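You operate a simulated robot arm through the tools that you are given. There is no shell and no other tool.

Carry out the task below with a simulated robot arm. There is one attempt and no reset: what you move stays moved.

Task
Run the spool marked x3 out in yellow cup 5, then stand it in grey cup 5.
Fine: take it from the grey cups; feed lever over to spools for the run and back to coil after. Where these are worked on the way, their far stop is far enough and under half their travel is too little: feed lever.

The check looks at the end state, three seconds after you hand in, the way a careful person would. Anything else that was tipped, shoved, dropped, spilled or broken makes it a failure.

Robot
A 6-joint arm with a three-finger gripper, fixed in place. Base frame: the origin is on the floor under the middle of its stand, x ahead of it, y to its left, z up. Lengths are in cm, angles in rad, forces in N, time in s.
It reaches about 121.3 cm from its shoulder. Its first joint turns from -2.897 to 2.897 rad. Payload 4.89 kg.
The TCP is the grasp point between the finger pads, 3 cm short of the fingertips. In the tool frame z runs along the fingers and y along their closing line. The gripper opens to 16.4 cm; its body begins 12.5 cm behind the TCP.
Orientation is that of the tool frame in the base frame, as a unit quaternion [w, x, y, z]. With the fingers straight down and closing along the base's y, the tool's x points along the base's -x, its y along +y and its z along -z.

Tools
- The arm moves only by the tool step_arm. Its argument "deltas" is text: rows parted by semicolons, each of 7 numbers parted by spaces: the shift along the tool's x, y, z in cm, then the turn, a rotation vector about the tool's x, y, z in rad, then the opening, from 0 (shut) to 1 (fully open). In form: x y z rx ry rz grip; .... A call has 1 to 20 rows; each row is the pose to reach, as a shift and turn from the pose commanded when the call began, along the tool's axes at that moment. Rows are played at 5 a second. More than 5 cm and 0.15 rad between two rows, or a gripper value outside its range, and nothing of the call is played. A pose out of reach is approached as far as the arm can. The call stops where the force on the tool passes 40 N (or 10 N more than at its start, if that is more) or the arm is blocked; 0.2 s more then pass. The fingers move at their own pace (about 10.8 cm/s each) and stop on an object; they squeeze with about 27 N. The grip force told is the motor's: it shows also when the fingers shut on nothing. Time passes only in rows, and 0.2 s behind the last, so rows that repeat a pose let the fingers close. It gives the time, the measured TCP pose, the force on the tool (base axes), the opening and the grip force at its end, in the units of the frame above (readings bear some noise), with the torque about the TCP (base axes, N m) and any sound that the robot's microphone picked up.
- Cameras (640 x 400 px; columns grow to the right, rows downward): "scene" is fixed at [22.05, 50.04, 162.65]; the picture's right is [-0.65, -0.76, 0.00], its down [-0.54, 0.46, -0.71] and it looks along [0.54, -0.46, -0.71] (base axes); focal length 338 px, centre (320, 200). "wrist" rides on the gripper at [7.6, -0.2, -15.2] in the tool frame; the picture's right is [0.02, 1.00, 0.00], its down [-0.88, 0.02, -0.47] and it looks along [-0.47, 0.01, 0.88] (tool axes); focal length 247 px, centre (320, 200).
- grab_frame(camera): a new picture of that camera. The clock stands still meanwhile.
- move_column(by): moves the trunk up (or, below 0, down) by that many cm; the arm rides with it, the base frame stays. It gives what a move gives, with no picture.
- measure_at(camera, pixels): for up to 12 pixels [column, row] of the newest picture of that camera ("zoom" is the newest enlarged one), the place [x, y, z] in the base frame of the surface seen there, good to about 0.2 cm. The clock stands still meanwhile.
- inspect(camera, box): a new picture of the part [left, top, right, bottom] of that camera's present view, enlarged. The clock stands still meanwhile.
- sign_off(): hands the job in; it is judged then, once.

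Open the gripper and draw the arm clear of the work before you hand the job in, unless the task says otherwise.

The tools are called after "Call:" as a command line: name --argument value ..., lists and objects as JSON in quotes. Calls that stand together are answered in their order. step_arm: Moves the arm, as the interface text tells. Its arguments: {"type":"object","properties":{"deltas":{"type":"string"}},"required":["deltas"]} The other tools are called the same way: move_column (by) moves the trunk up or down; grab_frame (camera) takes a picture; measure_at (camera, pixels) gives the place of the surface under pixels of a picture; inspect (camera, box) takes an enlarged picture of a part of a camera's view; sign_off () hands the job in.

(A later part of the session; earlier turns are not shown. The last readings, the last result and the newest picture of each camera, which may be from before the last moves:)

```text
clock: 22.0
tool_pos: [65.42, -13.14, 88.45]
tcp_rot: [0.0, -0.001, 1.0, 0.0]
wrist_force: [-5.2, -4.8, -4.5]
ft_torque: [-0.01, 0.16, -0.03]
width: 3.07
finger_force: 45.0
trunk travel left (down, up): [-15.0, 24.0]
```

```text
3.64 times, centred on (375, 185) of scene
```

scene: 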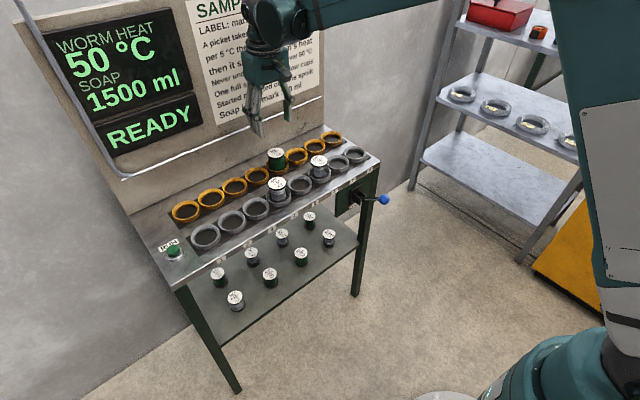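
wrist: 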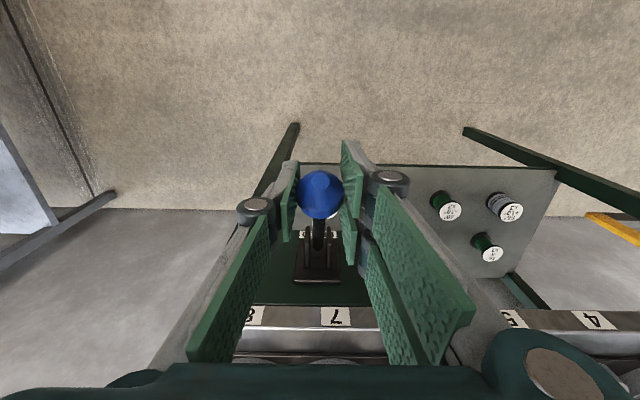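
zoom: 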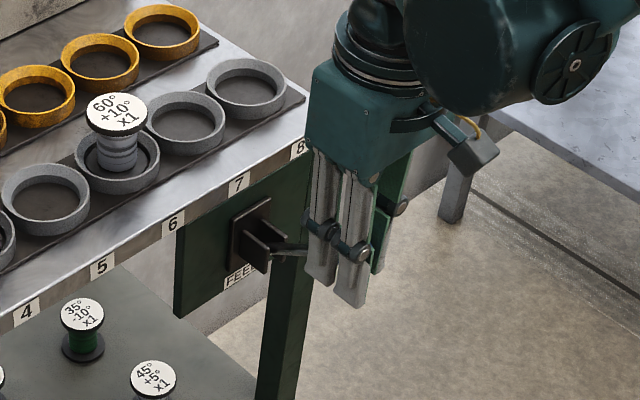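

The ball is gripped (width 3.07). I follow the arc downward about the pivot at (75.3, z 81.5), first down to roughly level, watching force.

Call:
step_arm --deltas "0.55 0 0.9 0 0 0 0.1; 1.04 0 1.8 0 0 0 0.1; 1.43 0 2.8 0 0 0 0.1; 1.76 0 3.78 0 0 0 0.1; 1.98 0 4.8 0 0 0 0.1; 2.12 0 5.85 0 0 0 0.1; 2.17 0 6.9 0 0 0 0.1"

Call:
grab_frame --camera "wrist"

Call:
grab_frame --camera "scene"

```text
clock: 23.6
tool_pos: [63.19, -13.19, 81.39]
tcp_rot: [0.0, 0.001, 1.0, 0.0]
wrist_force: [-10.7, -4.3, 6.0]
ft_torque: [0.04, -0.85, -0.01]
width: 3.04
finger_force: 44.7
trunk travel left (down, up): [-15.0, 24.0]
```

```text
taken
```

wrist: 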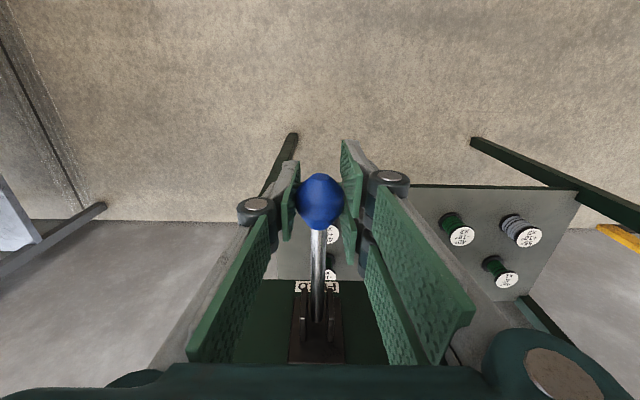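

```text
taken
```

scene: 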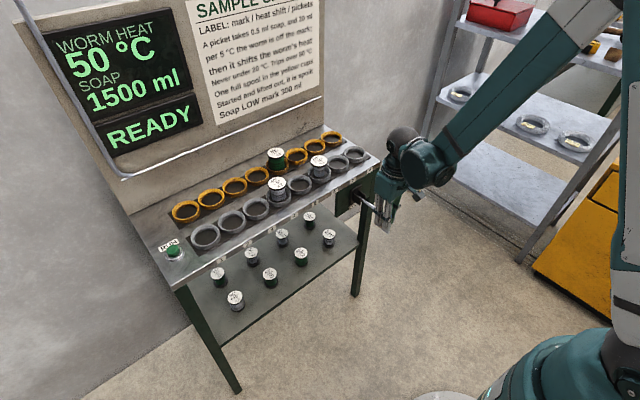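

The lever follows well with modest forces (≈11 N). I carry on down towards the lower stop.

Call:
step_arm --deltas "0.25 0 1.05 0 0 0 0.1; 0.1 0 2.1 0 0 0 0.1; -0.1 0 3.12 0 0 0 0.1; -0.43 0 4.13 0 0 0 0.1; -0.83 0 5.1 0 0 0 0.1; -1.32 0 6.03 0 0 0 0.1; -1.87 0 6.9 0 0 0 0.1"

Call:
grab_frame --camera "wrist"

Call:
grab_frame --camera "scene"

```text
clock: 25.2
tool_pos: [65.26, -13.3, 74.47]
tcp_rot: [0.001, 0.001, 1.0, 0.0]
wrist_force: [3.3, -24.1, 4.9]
ft_torque: [0.14, -0.65, 0.14]
width: 3.01
finger_force: 44.6
trunk travel left (down, up): [-15.0, 24.0]
```

```text
taken
```

wrist: 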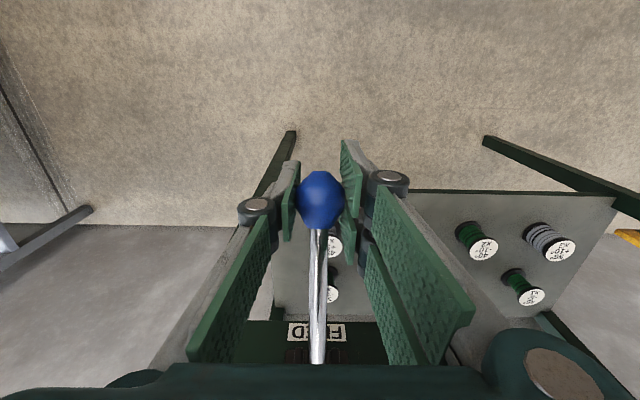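

```text
taken
```

scene: 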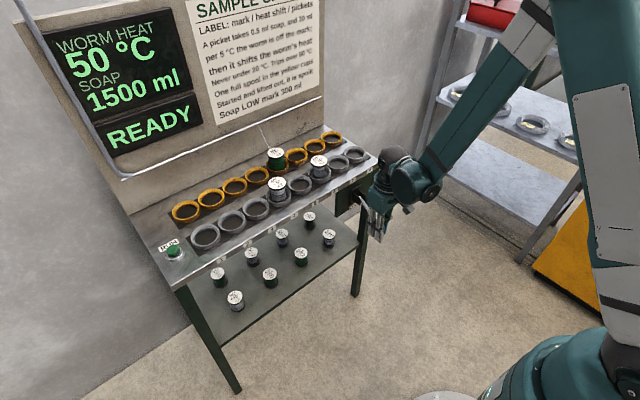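

A thin strand now seems to run from the x3 spool at (265,135), so the lever has likely switched. I enlarge that and check how far the lever is.

Call:
inspect --camera "scene" --box '[230, 100, 310, 190]'

Call:
inspect --camera "scene" --box '[30, 10, 210, 160]'

Call:
inspect --camera "scene" --box '[330, 160, 420, 260]'

```text
4.44 times, centred on (270, 145) of scene
```

zoom: 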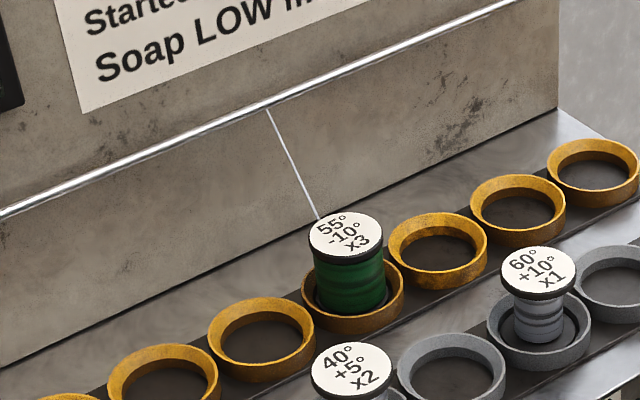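

```text
2.67 times, centred on (120, 85) of scene
```

zoom: 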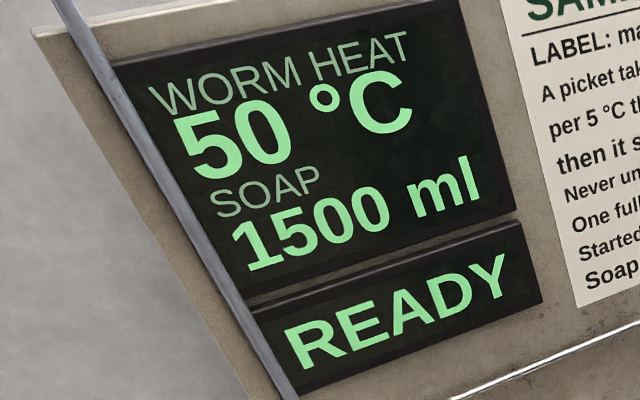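

```text
4.00 times, centred on (375, 210) of scene
```

zoom: 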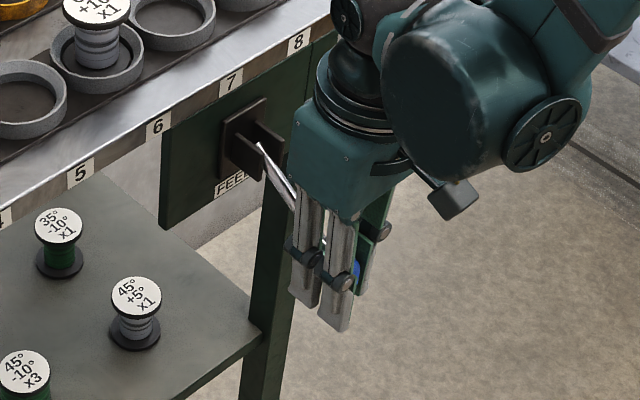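

The strand from the rail to x3 confirms the feed is on spools. I push slightly further (about 3°) to make sure the lever is at its far stop.

Call:
step_arm --deltas "-0.2 0.1 0.3 0 0 0 0.1; -0.45 0.15 0.6 0 0 0 0.1; -0.45 0.15 0.6 0 0 0 0.1"

```text
clock: 25.7
tool_pos: [65.44, -13.24, 74.15]
tcp_rot: [0.001, 0.001, 1.0, -0.001]
wrist_force: [-0.6, -10.4, 2.2]
ft_torque: [0.2, -0.67, -0.04]
width: 3.0
finger_force: 44.9
trunk travel left (down, up): [-15.0, 24.0]
stopped in row 2: the force on the tool passed its limit at 42 N (the readings are from after the stop); the commanded pose is now the measured one
```

The force limit tripped, so the lever is on its far stop. I open the fingers and rise clear, then check that it stays.

Call:
step_arm --deltas "0 0 0 0 0 0 0.25; 0 0 0 0 0 0 0.45; 0 0 0 0 0 0 0.6; 0 0 0 0 0 0 0.6; 0 0 -4 0 0 0 0.6; 0 0 -9 0 0 0 0.6; 0 0 -14 0 0 0 0.6; 0 0 -19 0 0 0 0.6; 0 0 -24 0 0 0 0.6; 0 0 -29 0 0 0 0.6; 0 0 -33 0 0 0 0.6; 0 0 -33 0 0 0 0.6"

Call:
grab_frame --camera "scene"

Call:
grab_frame --camera "wrist"

```text
clock: 28.3
tool_pos: [64.99, -13.31, 107.23]
tcp_rot: [0.001, 0.0, 1.0, -0.001]
wrist_force: [-0.1, -0.3, -0.1]
ft_torque: [0.02, -0.09, 0.0]
width: 9.81
finger_force: 0.0
trunk travel left (down, up): [-15.0, 24.0]
```

```text
taken
```

scene: 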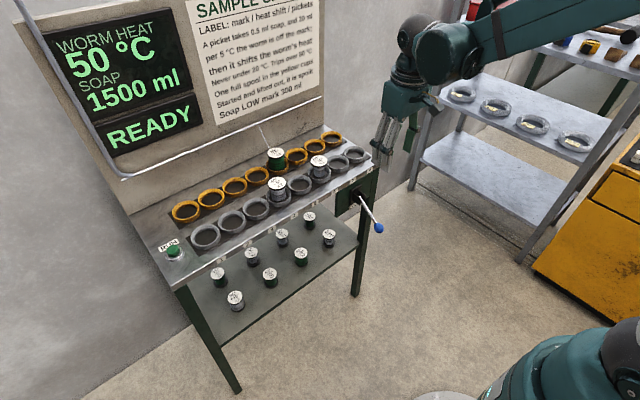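

```text
taken
```

wrist: 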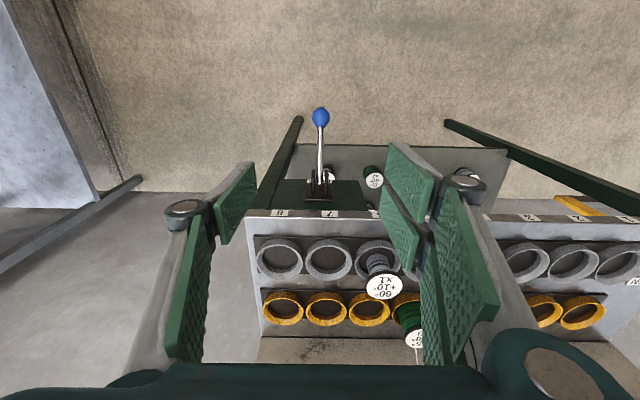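

The lever stays down and the strand holds. Now I travel to above the RUN button at (85.8,45.2,92) with the fingers closing.

Call:
step_arm --deltas "-1.46 4.18 0 0 0 0 0.4; -2.93 8.36 0 0 0 0 0.2; -4.4 12.5 0 0 0 0 0; -5.86 16.7 0 0 0 0 0; -7.3 20.9 0 0 0 0 0; -8.8 25.1 0 0 0 0 0; -10.2 29.3 0 0 0 0 0; -11.7 33.4 0 0 0 0 0; -13.2 37.6 0 0 0 0 0; -14.6 41.8 0 0 0 0 0; -16.1 46 0 0 0 0 0; -17.6 50.2 0 0 0 0 0; -19 54.3 0 0 0 0 0; -20.5 58.5 0 0 0 0 0; -20.5 58.5 1 0 0 0 0; -20.5 58.5 1 0 0 0 0"

Call:
grab_frame --camera "wrist"

Call:
grab_frame --camera "scene"

```text
clock: 31.7
tool_pos: [85.94, 45.51, 106.14]
tcp_rot: [0.001, 0.0, 1.0, -0.001]
wrist_force: [0.3, -0.8, -0.2]
ft_torque: [-0.04, 0.02, -0.02]
width: 0.01
finger_force: 27.1
trunk travel left (down, up): [-15.0, 24.0]
```

```text
taken
```

wrist: 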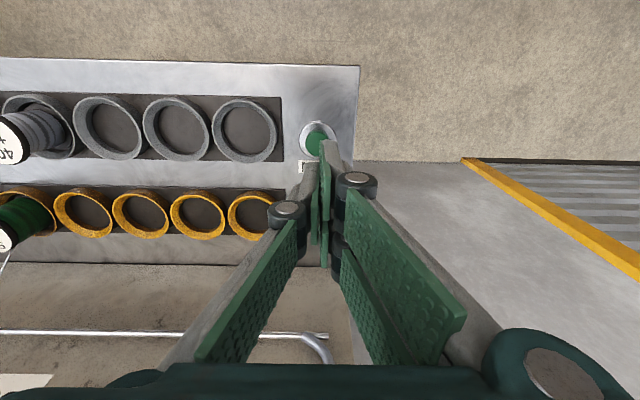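

```text
taken
```

scene: 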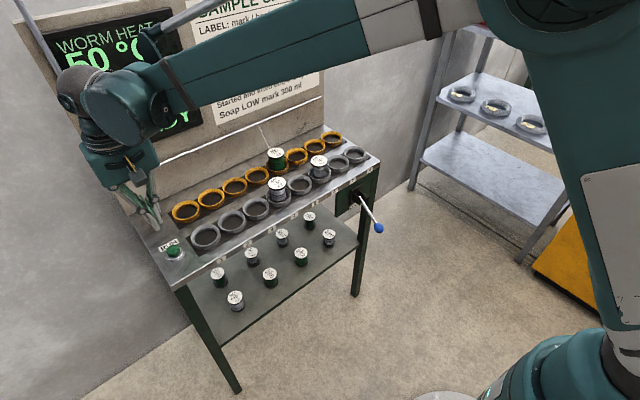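

The closed fingertips are near the button at wrist (317,142). I measure the button's top to aim the press.

Call:
inspect --camera "wrist" --box '[280, 110, 360, 200]'

Call:
measure_at --camera "wrist" --pixels '[[315, 143], [306, 143], [313, 135], [313, 152], [302, 140], [335, 130], [318, 123], [328, 143], [330, 160], [312, 165]]'

Call:
measure_at --camera "scene" --pixels '[[173, 250], [167, 250], [179, 250], [173, 246], [173, 255], [164, 254], [184, 252], [172, 258]]'

```text
4.44 times, centred on (320, 155) of wrist
```

zoom: 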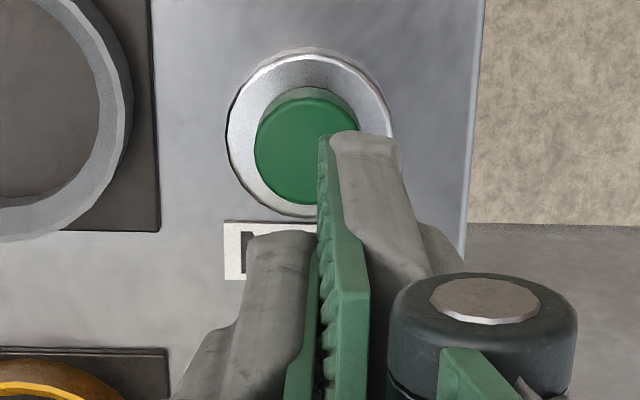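

```text
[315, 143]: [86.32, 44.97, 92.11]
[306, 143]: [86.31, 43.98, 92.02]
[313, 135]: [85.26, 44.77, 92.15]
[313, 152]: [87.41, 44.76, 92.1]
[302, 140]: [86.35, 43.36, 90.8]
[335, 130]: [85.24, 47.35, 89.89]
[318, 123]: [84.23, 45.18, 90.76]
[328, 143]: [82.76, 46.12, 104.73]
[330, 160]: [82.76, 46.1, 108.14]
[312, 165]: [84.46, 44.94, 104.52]
```

```text
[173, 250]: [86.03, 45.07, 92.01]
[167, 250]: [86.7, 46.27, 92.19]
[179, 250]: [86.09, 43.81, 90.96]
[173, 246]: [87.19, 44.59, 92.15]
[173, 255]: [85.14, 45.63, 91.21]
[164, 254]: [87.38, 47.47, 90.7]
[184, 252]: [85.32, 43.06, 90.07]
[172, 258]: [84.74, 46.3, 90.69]
```

Button centre ≈ (86.2,45.2), top z 92.1. I descend quickly to just above, then slowly press.

Call:
step_arm --deltas "-0.25 0 4 0 0 0 0; -0.25 0 8 0 0 0 0; -0.25 0 9.5 0 0 0 0; -0.25 0 10 0 0 0 0; -0.25 0 10.3 0 0 0 0; -0.25 0 10.6 0 0 0 0; -0.25 0 10.6 0 0 0 0"

Call:
inspect --camera "wrist" --box '[280, 110, 360, 200]'

Call:
inspect --camera "scene" --box '[130, 190, 220, 270]'

```text
clock: 33.3
tool_pos: [86.08, 45.42, 95.47]
tcp_rot: [0.0, 0.0, 1.0, -0.001]
wrist_force: [0.5, 0.0, 0.2]
ft_torque: [0.01, 0.01, -0.03]
width: 0.03
finger_force: 26.8
trunk travel left (down, up): [-15.0, 24.0]
```

```text
4.44 times, centred on (320, 155) of wrist
```

zoom: 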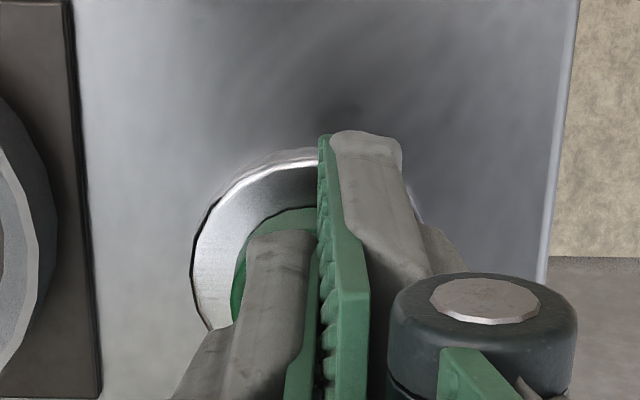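

```text
5.00 times, centred on (175, 230) of scene
```

zoom: 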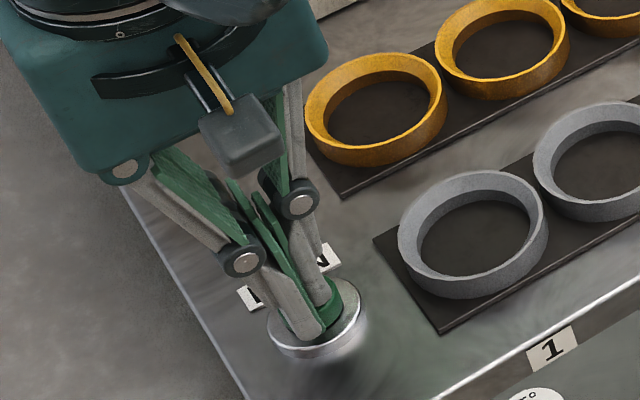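

The fingertips are right over the green button with no contact yet. I press down in small steps.

Call:
step_arm --deltas "0 0 0.2 0 0 0 0; 0 0 0.4 0 0 0 0; 0 0 0.6 0 0 0 0; 0 0 0.8 0 0 0 0; 0 0 0.8 0 0 0 0"

Call:
grab_frame --camera "scene"

```text
clock: 34.5
tool_pos: [86.09, 45.38, 94.66]
tcp_rot: [0.0, 0.0, 1.0, -0.001]
wrist_force: [0.4, 0.0, 1.6]
ft_torque: [-0.02, 0.02, 0.01]
width: 0.0
finger_force: 27.1
trunk travel left (down, up): [-15.0, 24.0]
```

```text
taken
```

scene: 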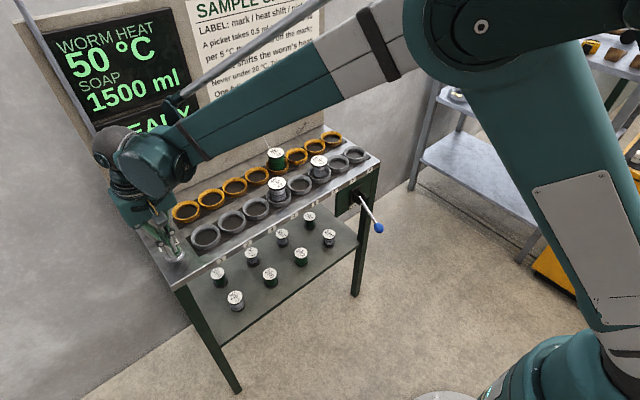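

Only 1.6 N so far and the display still reads READY. I press further.

Call:
step_arm --deltas "0 0 0.2 0 0 0 0; 0 0 0.4 0 0 0 0; 0 0 0.4 0 0 0 0"

Call:
inspect --camera "scene" --box '[30, 10, 210, 160]'

Call:
inspect --camera "scene" --box '[130, 190, 220, 270]'

```text
clock: 35.3
tool_pos: [86.19, 45.47, 94.34]
tcp_rot: [0.0, 0.0, 1.0, -0.001]
wrist_force: [4.8, -0.6, 10.2]
ft_torque: [-0.04, -0.16, -0.01]
width: 0.6
finger_force: 44.8
trunk travel left (down, up): [-15.0, 24.0]
heard: click
```

```text
2.67 times, centred on (120, 85) of scene
```

zoom: 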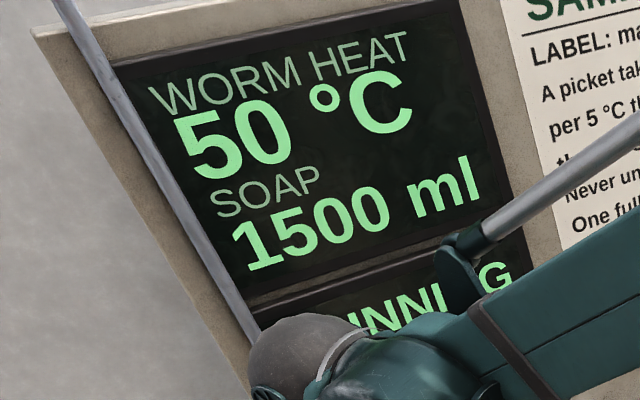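

```text
5.00 times, centred on (175, 230) of scene
```

zoom: 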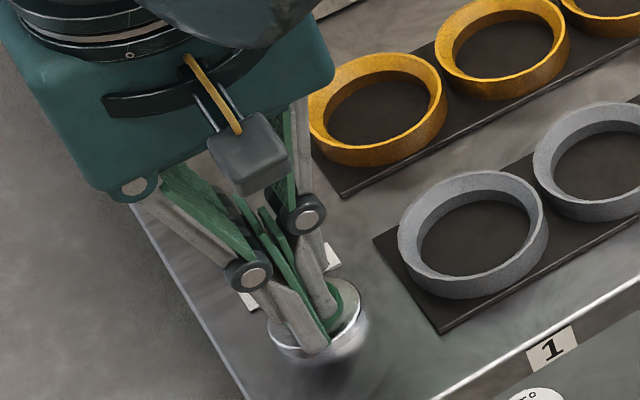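

A click was heard and the display reads RUNNING. I lift off the button straight up and back away so the display is visible.

Call:
step_arm --deltas "0 0 -1 0 0 0 0; 0 0 -4 0 0 0 0; 0 0 -8 0 0 0 0; 0 0 -12 0 0 0 0; 0 0 -14 0 0 0 0; 2 -4 -14 0 0 0 0; 5 -8 -14 0 0 0 0; 8 -12 -14 0 0 0 0; 11 -16 -14 0 0 0 0; 14 -20 -14 0 0 0 0; 16 -24.5 -14 0 0 0 0; 17 -29 -14 0 0 0 0; 18 -33.5 -14 0 0 0 0; 18 -33.5 -14 0 0 0 0"

Call:
grab_frame --camera "scene"

Call:
inspect --camera "scene" --box '[30, 10, 210, 160]'

```text
clock: 38.3
tool_pos: [68.07, 11.81, 108.46]
tcp_rot: [0.001, 0.0, 1.0, 0.0]
wrist_force: [-0.5, 0.5, 0.0]
ft_torque: [-0.03, -0.02, 0.02]
width: 0.02
finger_force: 45.0
trunk travel left (down, up): [-15.0, 24.0]
```

```text
taken
```

scene: 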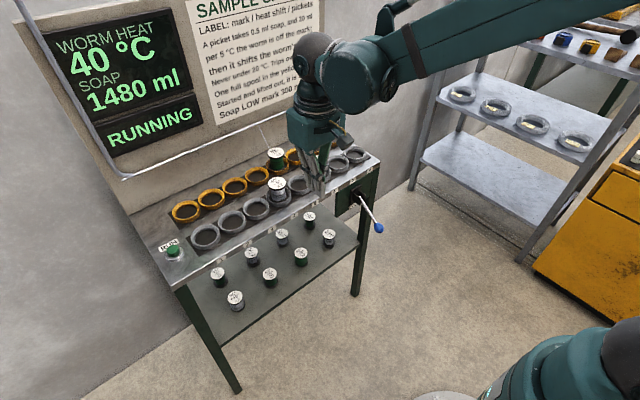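

```text
2.67 times, centred on (120, 85) of scene
```

zoom: 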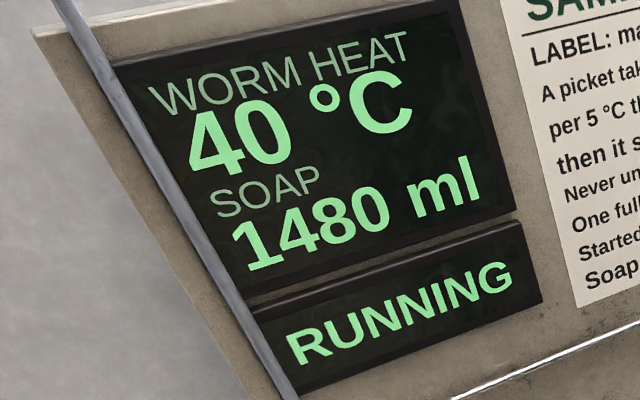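

The first picket is done (40 °C, 1480 ml), still RUNNING. While it runs I move the hand above the lever without touching it.

Call:
step_arm --deltas "0.5 -4 0 0 0 0 0.2; 1 -8 0 0 0 0 0.4; 1.5 -12 0 0 0 0 0.6; 2 -16 0 0 0 0 0.6; 2.5 -20 0 0 0 0 0.6; 2.8 -24 0 0 0 0 0.6; 2.8 -25 0 0 0 0 0.6; 2.8 -25 0 0 0 0 0.6; 2.8 -25 0 0 0 0 0.6; 2.8 -25 0 0 0 0 0.6; 2.8 -25 0 0 0 0 0.6; 2.8 -25 0 0 0 0 0.6"

Call:
grab_frame --camera "scene"

Call:
inspect --camera "scene" --box '[30, 10, 210, 160]'

```text
clock: 40.9
tool_pos: [65.16, -12.92, 108.22]
tcp_rot: [0.001, 0.001, 1.0, -0.001]
wrist_force: [0.6, -0.8, 0.5]
ft_torque: [-0.01, -0.01, 0.01]
width: 9.86
finger_force: 0.1
trunk travel left (down, up): [-15.0, 24.0]
```

```text
taken
```

scene: 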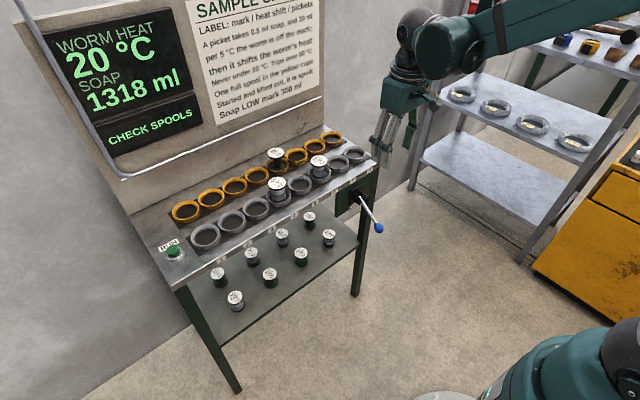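

```text
2.67 times, centred on (120, 85) of scene
```

zoom: 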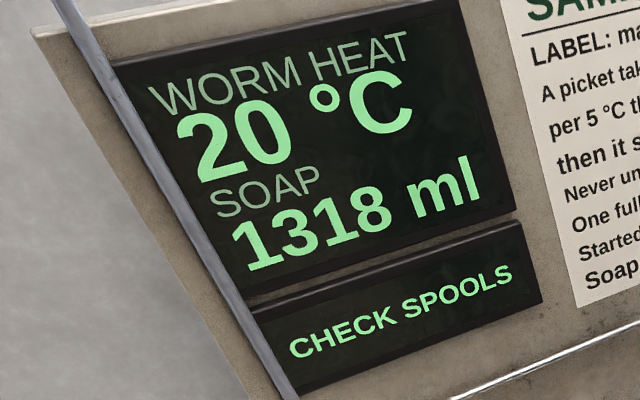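

All three pickets are done (20 °C, 1318 ml) and it says CHECK SPOOLS. I look at the spool to confirm it is run out.

Call:
inspect --camera "scene" --box '[230, 110, 310, 190]'

Call:
inspect --camera "scene" --box '[330, 170, 420, 250]'

Call:
grab_frame --camera "wrist"

```text
5.00 times, centred on (270, 150) of scene
```

zoom: 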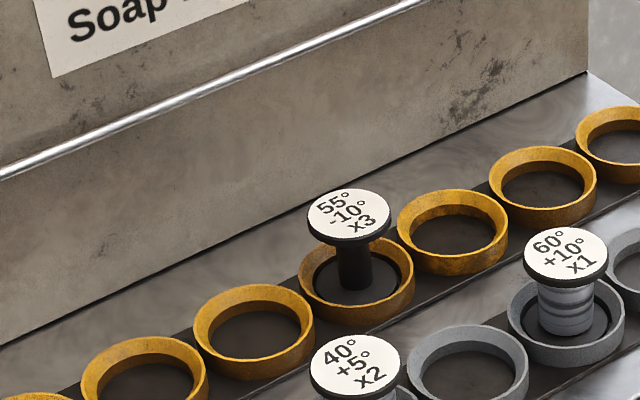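

```text
5.00 times, centred on (375, 210) of scene
```

zoom: 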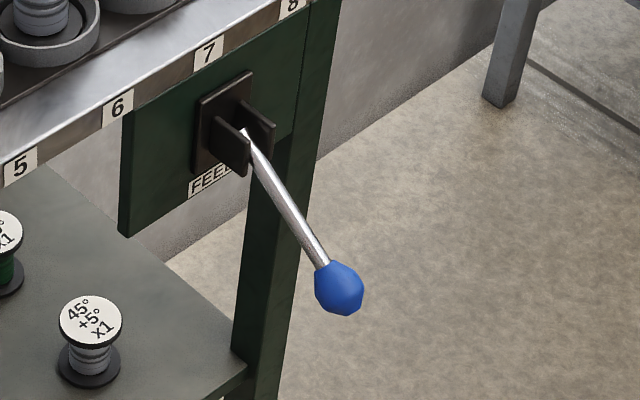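

```text
taken
```

wrist: 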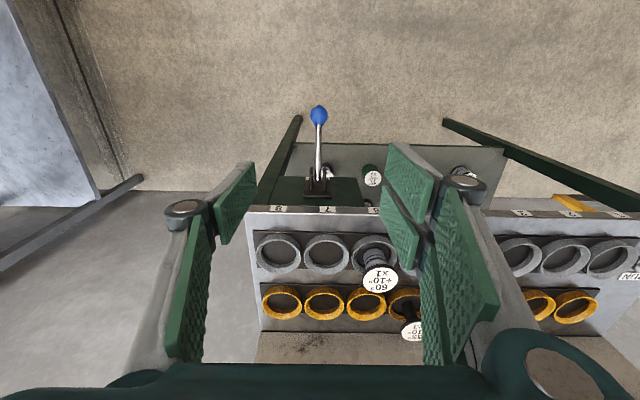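

The spool is bare and the strand gone: run out. I measure the lowered ball at wrist (319,115) and then bring the lever back up.

Call:
measure_at --camera "wrist" --pixels '[[319, 114], [310, 114], [328, 114], [319, 106], [319, 123], [319, 140], [319, 160]]'

Call:
measure_at --camera "scene" --pixels '[[378, 228], [374, 226], [381, 231], [378, 224], [370, 217], [365, 208]]'

```text
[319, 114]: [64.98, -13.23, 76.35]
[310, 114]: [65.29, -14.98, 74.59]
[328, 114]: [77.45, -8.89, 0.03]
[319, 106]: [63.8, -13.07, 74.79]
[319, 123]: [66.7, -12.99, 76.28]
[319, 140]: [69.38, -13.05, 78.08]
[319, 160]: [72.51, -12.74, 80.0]
```

```text
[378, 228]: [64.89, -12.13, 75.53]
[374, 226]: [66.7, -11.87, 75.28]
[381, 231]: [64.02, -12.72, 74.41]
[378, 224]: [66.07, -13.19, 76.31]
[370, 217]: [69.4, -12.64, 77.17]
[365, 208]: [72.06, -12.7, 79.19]
```

Ball centre is (65.4,-13.15,74.8). I descend around it with open fingers and close.

Call:
step_arm --deltas "-0.1 -0.1 4.5 0 0 0 0.6; -0.2 -0.2 9 0 0 0 0.6; -0.2 -0.2 13.5 0 0 0 0.6; -0.2 -0.2 18 0 0 0 0.6; -0.2 -0.2 22.5 0 0 0 0.6; -0.2 -0.2 27 0 0 0 0.6; -0.2 -0.2 30.5 0 0 0 0.6; -0.2 -0.2 33.4 0 0 0 0.6; -0.2 -0.2 33.4 0 0 0 0.45; -0.2 -0.2 33.4 0 0 0 0.3; -0.2 -0.2 33.4 0 0 0 0.1; -0.2 -0.2 33.4 0 0 0 0.1; -0.2 -0.2 33.4 0 0 0 0.1"

Call:
grab_frame --camera "wrist"

```text
clock: 43.7
tool_pos: [65.62, -13.26, 74.95]
tcp_rot: [0.001, -0.001, 1.0, 0.0]
wrist_force: [-5.4, 17.1, -5.8]
ft_torque: [0.14, 0.11, -0.06]
width: 3.07
finger_force: 45.0
trunk travel left (down, up): [-15.0, 24.0]
```

```text
taken
```

wrist: 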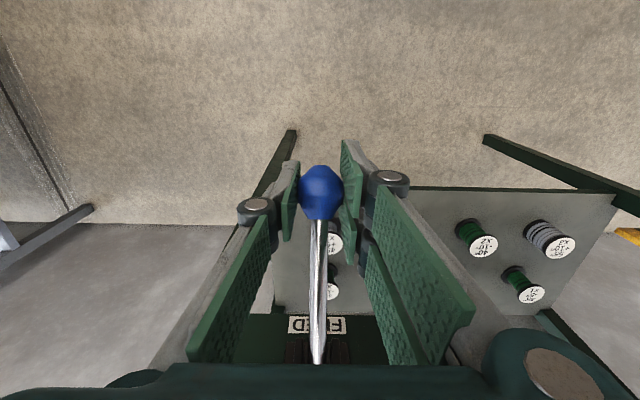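

The ball is held. I follow the arc upward to bring the lever back toward its original upper (coil) stop.

Call:
step_arm --deltas "0.6 0.1 -0.9 0 0 0 0.1; 1.15 0.1 -1.8 0 0 0 0.1; 1.6 0.1 -2.8 0 0 0 0.1; 1.9 0.1 -3.78 0 0 0 0.1; 2.15 0.1 -4.8 0 0 0 0.1; 2.3 0.1 -5.85 0 0 0 0.1; 2.37 0.1 -6.9 0 0 0 0.1; 2.3 0.1 -7.95 0 0 0 0.1; 2.17 0.1 -9 0 0 0 0.1; 1.93 0.1 -10.02 0 0 0 0.1; 1.6 0.1 -11.03 0 0 0 0.1; 1.17 0.1 -12 0 0 0 0.1; 0.65 0.1 -12.93 0 0 0 0.1; 0.05 0.1 -13.6 0 0 0 0.1"

Call:
grab_frame --camera "wrist"

```text
clock: 45.0
tool_pos: [63.56, -13.24, 80.18]
tcp_rot: [0.001, 0.001, 1.0, -0.001]
wrist_force: [9.8, 4.3, 0.7]
ft_torque: [0.02, -0.12, 0.08]
width: 3.07
finger_force: 45.2
trunk travel left (down, up): [-15.0, 24.0]
stopped in row 6: the force on the tool passed its limit at 44 N (the readings are from after the stop); the commanded pose is now the measured one
```

```text
taken
```

wrist: 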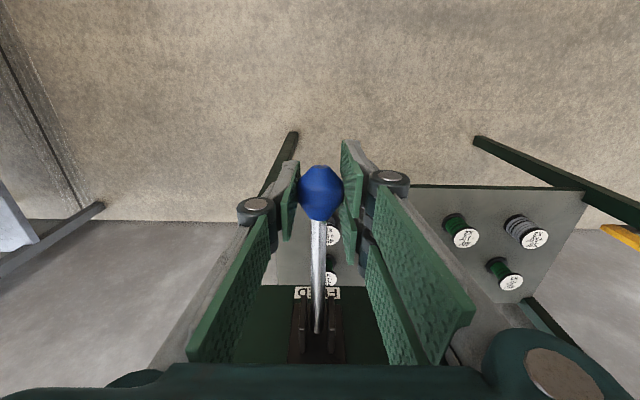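

It stopped at mid-way (z 80.2) because I pulled a little too far towards -x. I continue on the arc from here with the x corrected.

Call:
step_arm --deltas "-0.1 0 -0.7 0 0 0 0.1; -0.1 0 -1.37 0 0 0 0.1; -0.12 0 -2.42 0 0 0 0.1; -0.22 0 -3.47 0 0 0 0.1; -0.42 0 -4.49 0 0 0 0.1; -0.72 0 -5.5 0 0 0 0.1; -1.1 0 -6.47 0 0 0 0.1; -1.58 0 -7.4 0 0 0 0.1"

Call:
grab_frame --camera "wrist"

```text
clock: 46.8
tool_pos: [65.03, -13.26, 87.64]
tcp_rot: [0.0, 0.0, 1.0, -0.002]
wrist_force: [-8.4, -4.5, -5.4]
ft_torque: [-0.27, 1.35, -0.31]
width: 3.05
finger_force: 45.0
trunk travel left (down, up): [-15.0, 24.0]
```

```text
taken
```

wrist: 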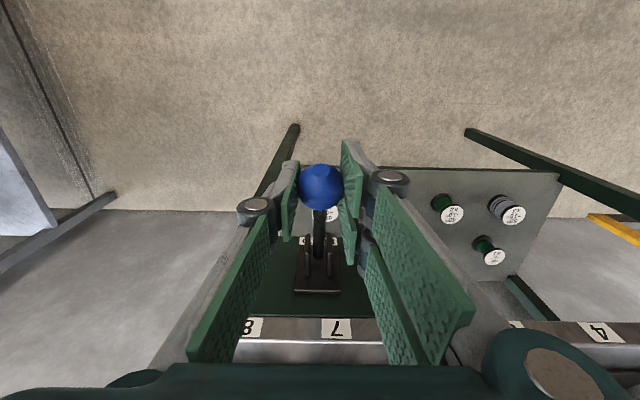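

Nearly up (z 87.6). I continue to the upper stop until force builds.

Call:
step_arm --deltas "-0.28 0 -0.45 0 0 0 0.1; -0.56 0 -0.89 0 0 0 0.1; -0.75 0 -1.15 0 0 0 0.1; -0.95 0 -1.4 0 0 0 0.1; -0.95 0 -1.4 0 0 0 0.1"

Call:
inspect --camera "scene" --box '[320, 130, 430, 240]'

```text
clock: 48.0
tool_pos: [65.88, -13.16, 88.96]
tcp_rot: [0.002, 0.001, 1.0, -0.001]
wrist_force: [-23.1, -7.2, -22.0]
ft_torque: [-0.2, 0.57, -0.13]
width: 3.04
finger_force: 45.1
trunk travel left (down, up): [-15.0, 24.0]
```

```text
3.64 times, centred on (375, 185) of scene
```

zoom: 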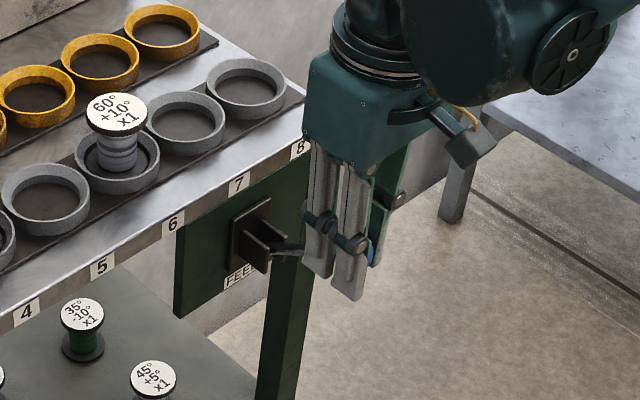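

The tool feels 32 N against the upper stop at z 89, so the lever is home. I open and rise, then check the lever's position.

Call:
step_arm --deltas "0.1 0 0.15 0 0 0 0.15; 0.1 0 0.15 0 0 0 0.3; 0.1 0 0.15 0 0 0 0.45; 0.1 0 0.15 0 0 0 0.6; 0.1 0 0.15 0 0 0 0.6; 0.1 0 -4 0 0 0 0.6; 0.1 0 -9 0 0 0 0.6; 0.1 0 -14 0 0 0 0.6; 0.1 0 -19 0 0 0 0.6; 0.1 0 -19 0 0 0 0.6"

Call:
grab_frame --camera "scene"

Call:
inspect --camera "scene" --box '[335, 175, 395, 215]'

Call:
grab_frame --camera "wrist"

```text
clock: 50.2
tool_pos: [65.65, -13.31, 108.41]
tcp_rot: [0.002, 0.001, 1.0, -0.001]
wrist_force: [0.0, -0.7, 0.4]
ft_torque: [0.02, -0.07, -0.01]
width: 9.85
finger_force: 0.0
trunk travel left (down, up): [-15.0, 24.0]
```

```text
taken
```

scene: 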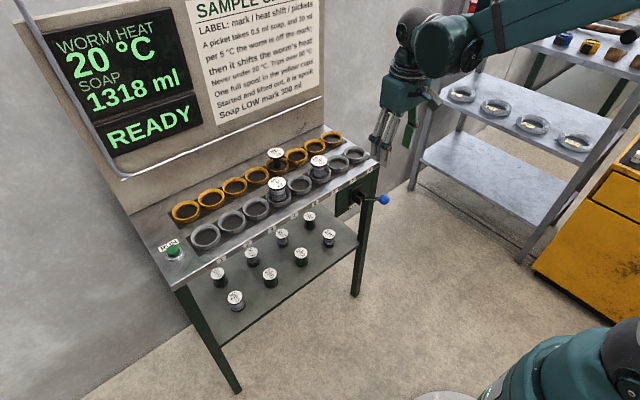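

```text
10.00 times, centred on (365, 195) of scene
```

zoom: 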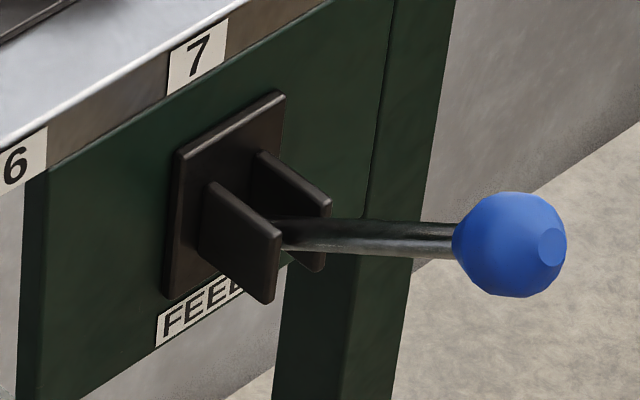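

```text
taken
```

wrist: 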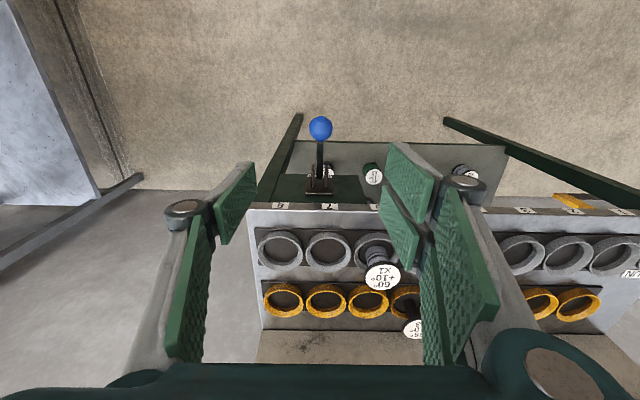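

The lever is back in its original place and the display is READY again. I move over the empty x3 spool in yellow cup 5.

Call:
step_arm --deltas "-3.53 1.97 0 0 0 0 0.6; -7.07 3.94 0 0 0 0 0.6; -10.6 5.9 0 0 0 0 0.6; -14.1 7.9 0 0 0 0 0.6; -17.7 9.9 0 0 0 0 0.6; -21.2 11.8 0 0 0 0 0.6; -24.7 13.8 0 0 0 0 0.6; -28.3 15.8 0 0 0 0 0.6; -31.8 17.75 0 0 0 0 0.6; -31.8 17.75 0 0 0 0 0.6; -31.8 17.75 0 0 0 0 0.6"

Call:
grab_frame --camera "wrist"

Call:
inspect --camera "wrist" --box '[280, 80, 360, 180]'

```text
clock: 52.6
tool_pos: [97.69, 4.69, 108.05]
tcp_rot: [0.0, 0.001, 1.0, 0.0]
wrist_force: [0.6, -0.1, 0.1]
ft_torque: [-0.03, 0.07, 0.01]
width: 9.81
finger_force: 0.1
trunk travel left (down, up): [-15.0, 24.0]
```

```text
taken
```

wrist: 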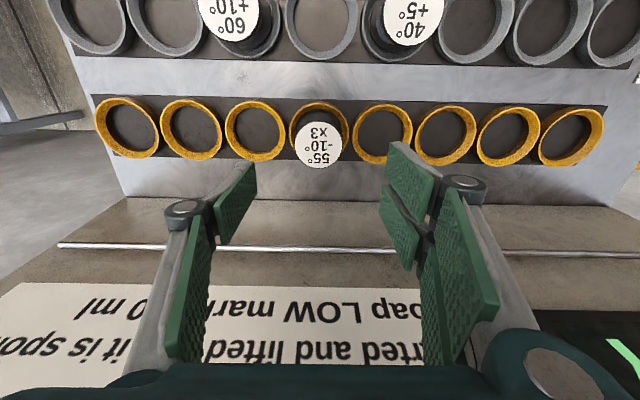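

```text
4.00 times, centred on (320, 130) of wrist
```

zoom: 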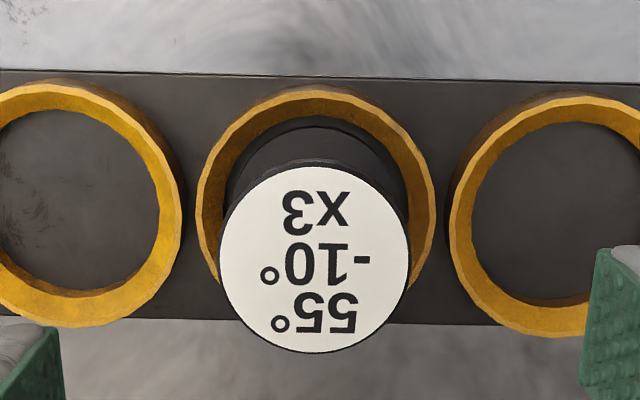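

The spool's flange is clear in the zoom; I measure its edges to centre the grip.

Call:
measure_at --camera "zoom" --pixels '[[224, 258], [404, 258], [314, 172], [314, 348], [314, 258], [250, 190], [380, 325], [380, 195], [250, 322]]'

```text
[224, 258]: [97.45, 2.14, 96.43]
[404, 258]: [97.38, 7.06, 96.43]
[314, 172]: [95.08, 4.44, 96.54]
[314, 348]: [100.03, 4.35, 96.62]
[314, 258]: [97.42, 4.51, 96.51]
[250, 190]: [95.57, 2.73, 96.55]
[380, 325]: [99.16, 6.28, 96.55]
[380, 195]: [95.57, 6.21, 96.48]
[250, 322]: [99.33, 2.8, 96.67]
```

Spool centre is (97.5,4.5). I descend part way and re-read the pose before the final approach.

Call:
step_arm --deltas "0 0 4 0 0 0 0.6; 0 0 8 0 0 0 0.6; 0 0 9.5 0 0 0 0.6; 0 0 9.5 0 0 0 0.6; 0 0 9.5 0 0 0 0.6"

Call:
grab_frame --camera "wrist"

```text
clock: 53.8
tool_pos: [97.67, 4.65, 98.45]
tcp_rot: [0.001, 0.001, 1.0, -0.001]
wrist_force: [0.5, -1.9, 0.3]
ft_torque: [0.03, 0.02, -0.01]
width: 9.86
finger_force: 0.0
trunk travel left (down, up): [-15.0, 24.0]
```

```text
taken
```

wrist: 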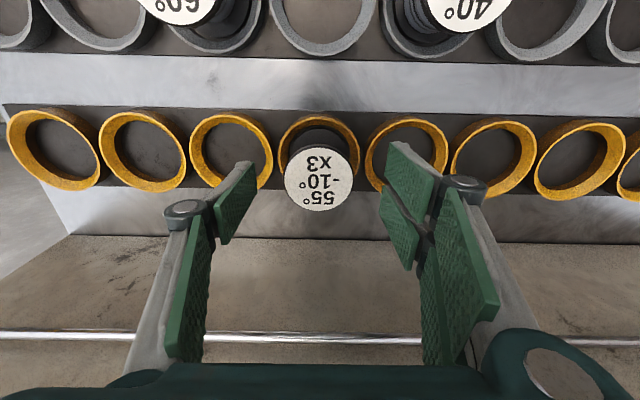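

Readings average (97.68,4.67), so I shift 0.2 cm in -x and -y, lower to z≈95.9 and close on the flange.

Call:
step_arm --deltas "0.2 -0.2 0.5 0 0 0 0.6; 0.2 -0.2 1.6 0 0 0 0.6; 0.2 -0.2 2.6 0 0 0 0.6; 0.2 -0.2 2.6 0 0 0 0.6; 0.2 -0.2 2.6 0 0 0 0.45; 0.2 -0.2 2.6 0 0 0 0.35; 0.2 -0.2 2.6 0 0 0 0.2; 0.2 -0.2 2.6 0 0 0 0.2; 0.2 -0.2 2.6 0 0 0 0.2"

Call:
inspect --camera "wrist" --box '[240, 110, 400, 250]'

Call:
inspect --camera "scene" --box '[245, 120, 315, 200]'

```text
clock: 55.8
tool_pos: [97.44, 4.38, 95.94]
tcp_rot: [0.001, 0.0, 1.0, -0.001]
wrist_force: [-0.1, -0.2, 0.5]
ft_torque: [0.03, 0.06, 0.0]
width: 5.25
finger_force: 26.9
trunk travel left (down, up): [-15.0, 24.0]
```

```text
2.86 times, centred on (320, 180) of wrist
```

zoom: 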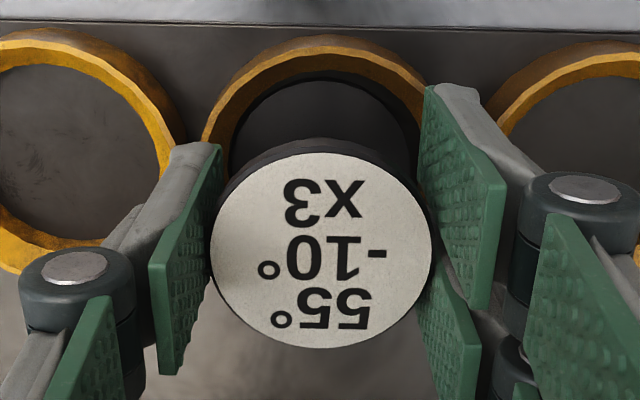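

```text
5.00 times, centred on (280, 160) of scene
```

zoom: 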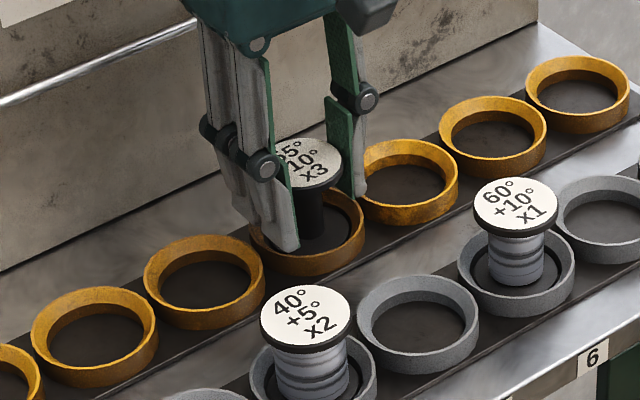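

Held at the flange (5.25 cm). I lift gently to 10 cm up.

Call:
step_arm --deltas "0 0 -0.5 0 0 0 0.2; 0 0 -1.5 0 0 0 0.2; 0 0 -3 0 0 0 0.2; 0 0 -5 0 0 0 0.2; 0 0 -7.5 0 0 0 0.2; 0 0 -10 0 0 0 0.2; 0 0 -11 0 0 0 0.2; 0 0 -11 0 0 0 0.2"

Call:
inspect --camera "wrist" --box '[240, 110, 400, 250]'

Call:
inspect --camera "scene" --box '[225, 70, 335, 200]'

```text
clock: 57.6
tool_pos: [97.38, 4.37, 106.99]
tcp_rot: [0.001, 0.0, 1.0, -0.001]
wrist_force: [-0.7, 0.3, -2.8]
ft_torque: [-0.01, -0.04, 0.03]
width: 5.26
finger_force: 27.2
trunk travel left (down, up): [-15.0, 24.0]
```

```text
2.86 times, centred on (320, 180) of wrist
```

zoom: 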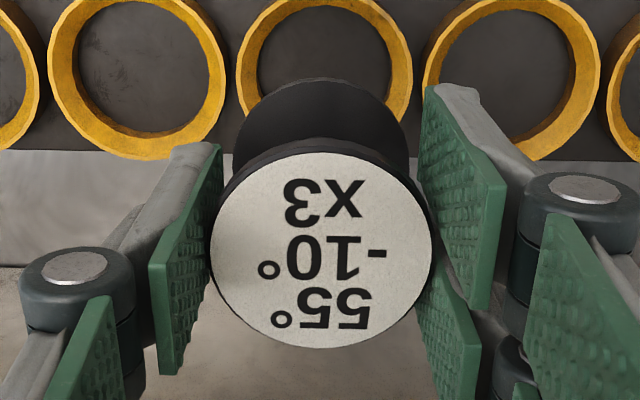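

```text
3.08 times, centred on (280, 135) of scene
```

zoom: 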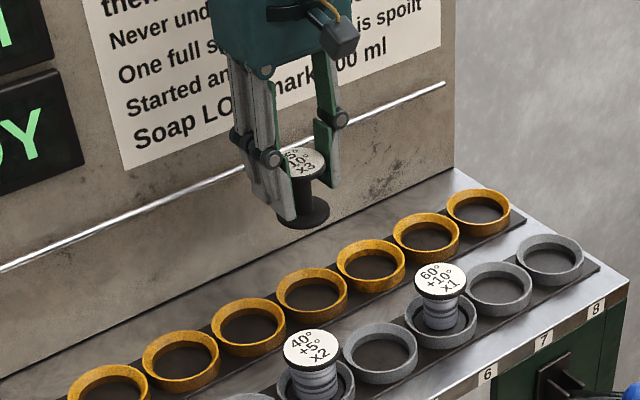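

The spool hangs upright. I carry it to above grey cup 5 (85.3,4.4) and turn the hand 90° so the fingers will open along x, clear of the spools in cups 4 and 6.

Call:
step_arm --deltas "2 0 0 0 0 0 0.2; 5 0 0 0 0 0 0.2; 8.5 0 0 0 0 0 0.2; 11.5 0 0 0 0 0 0.2; 12 0.05 0 0 0 0 0.2; 12 0.05 0 0 0 0.13 0.2; 12 0.05 0 0 0 0.26 0.2; 12 0.05 0 0 0 0.4 0.2; 12 0.05 0 0 0 0.54 0.2; 12 0.05 0 0 0 0.68 0.2; 12 0.05 0 0 0 0.82 0.2; 12 0.05 0 0 0 0.96 0.2; 12 0.05 0 0 0 1.1 0.2; 12 0.05 0 0 0 1.24 0.2; 12 0.05 0 0 0 1.38 0.2; 12 0.05 0 0 0 1.5 0.2; 12 0.05 0 0 0 1.571 0.2; 12 0.05 0 0 0 1.571 0.2; 12 0.05 0 0 0 1.571 0.2"

Call:
grab_frame --camera "wrist"

Call:
grab_frame --camera "scene"

```text
clock: 61.6
tool_pos: [85.38, 4.47, 106.83]
tcp_rot: [0.001, 0.707, 0.707, -0.001]
wrist_force: [-0.5, 0.4, -2.4]
ft_torque: [0.01, 0.02, 0.0]
width: 5.23
finger_force: 26.9
trunk travel left (down, up): [-15.0, 24.0]
```

```text
taken
```

wrist: 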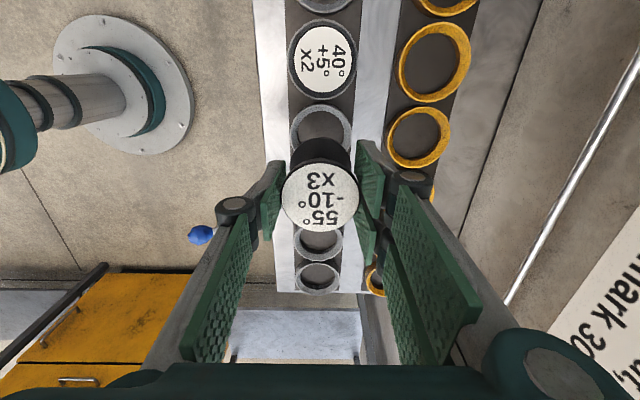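

```text
taken
```

scene: 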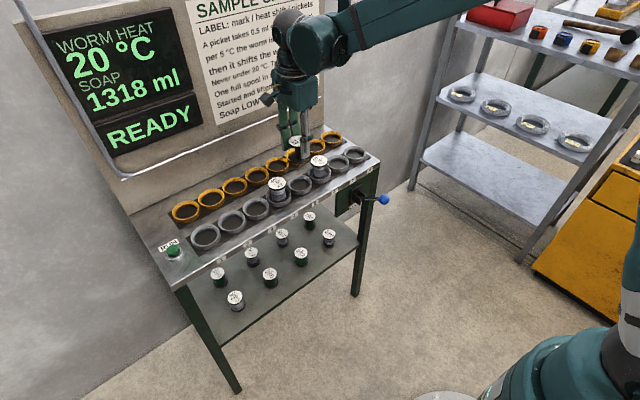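

The hand is turned; grey cup 5's rim shows at wrist (320,130), just behind the spool. I enlarge and measure the rim against the spool.

Call:
inspect --camera "wrist" --box '[260, 90, 380, 200]'

Call:
measure_at --camera "zoom" --pixels '[[194, 180], [463, 180], [325, 65], [325, 90], [205, 130], [440, 130], [220, 180], [420, 150]]'

```text
3.64 times, centred on (320, 145) of wrist
```

zoom: 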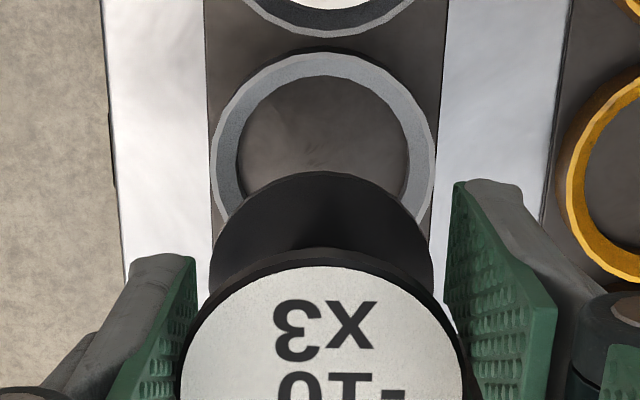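

```text
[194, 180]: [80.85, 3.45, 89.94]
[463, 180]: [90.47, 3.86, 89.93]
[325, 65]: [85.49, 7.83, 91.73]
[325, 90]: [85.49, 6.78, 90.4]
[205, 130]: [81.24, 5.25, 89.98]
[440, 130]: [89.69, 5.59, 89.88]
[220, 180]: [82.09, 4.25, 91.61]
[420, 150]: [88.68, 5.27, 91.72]
```

Spool and cup are aligned (both centred at zoom column ~323; cup centre ≈ (85.45,4.45)). I lower it into grey cup 5, slowing at the end.

Call:
step_arm --deltas "0 0.05 3 0 0 0 0.2; 0 0.05 6 0 0 0 0.2; 0 0.05 8 0 0 0 0.2; 0 0.05 9.2 0 0 0 0.2; 0 0.05 9.9 0 0 0 0.2; 0 0.05 10.4 0 0 0 0.2; 0 0.05 10.7 0 0 0 0.2; 0 0.05 10.7 0 0 0 0.2"

Call:
inspect --camera "scene" --box '[245, 120, 355, 220]'

Call:
grab_frame --camera "wrist"

```text
clock: 63.4
tool_pos: [85.39, 4.37, 96.18]
tcp_rot: [0.002, 0.707, 0.707, 0.0]
wrist_force: [0.7, 0.2, -3.0]
ft_torque: [-0.02, -0.02, 0.0]
width: 5.26
finger_force: 27.0
trunk travel left (down, up): [-15.0, 24.0]
```

```text
4.00 times, centred on (300, 170) of scene
```

zoom: 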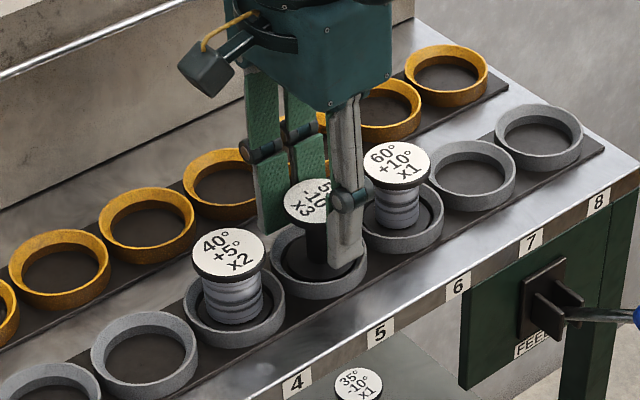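

```text
taken
```

wrist: 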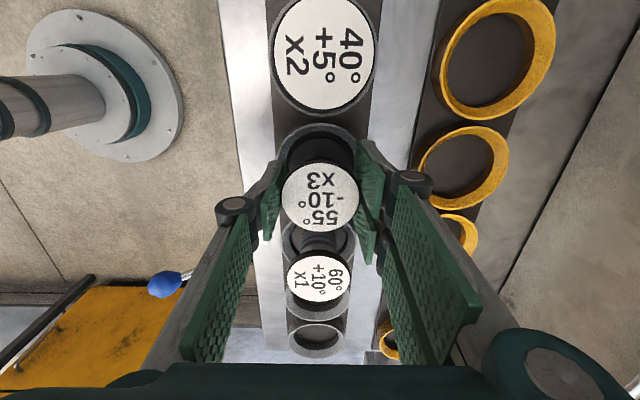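

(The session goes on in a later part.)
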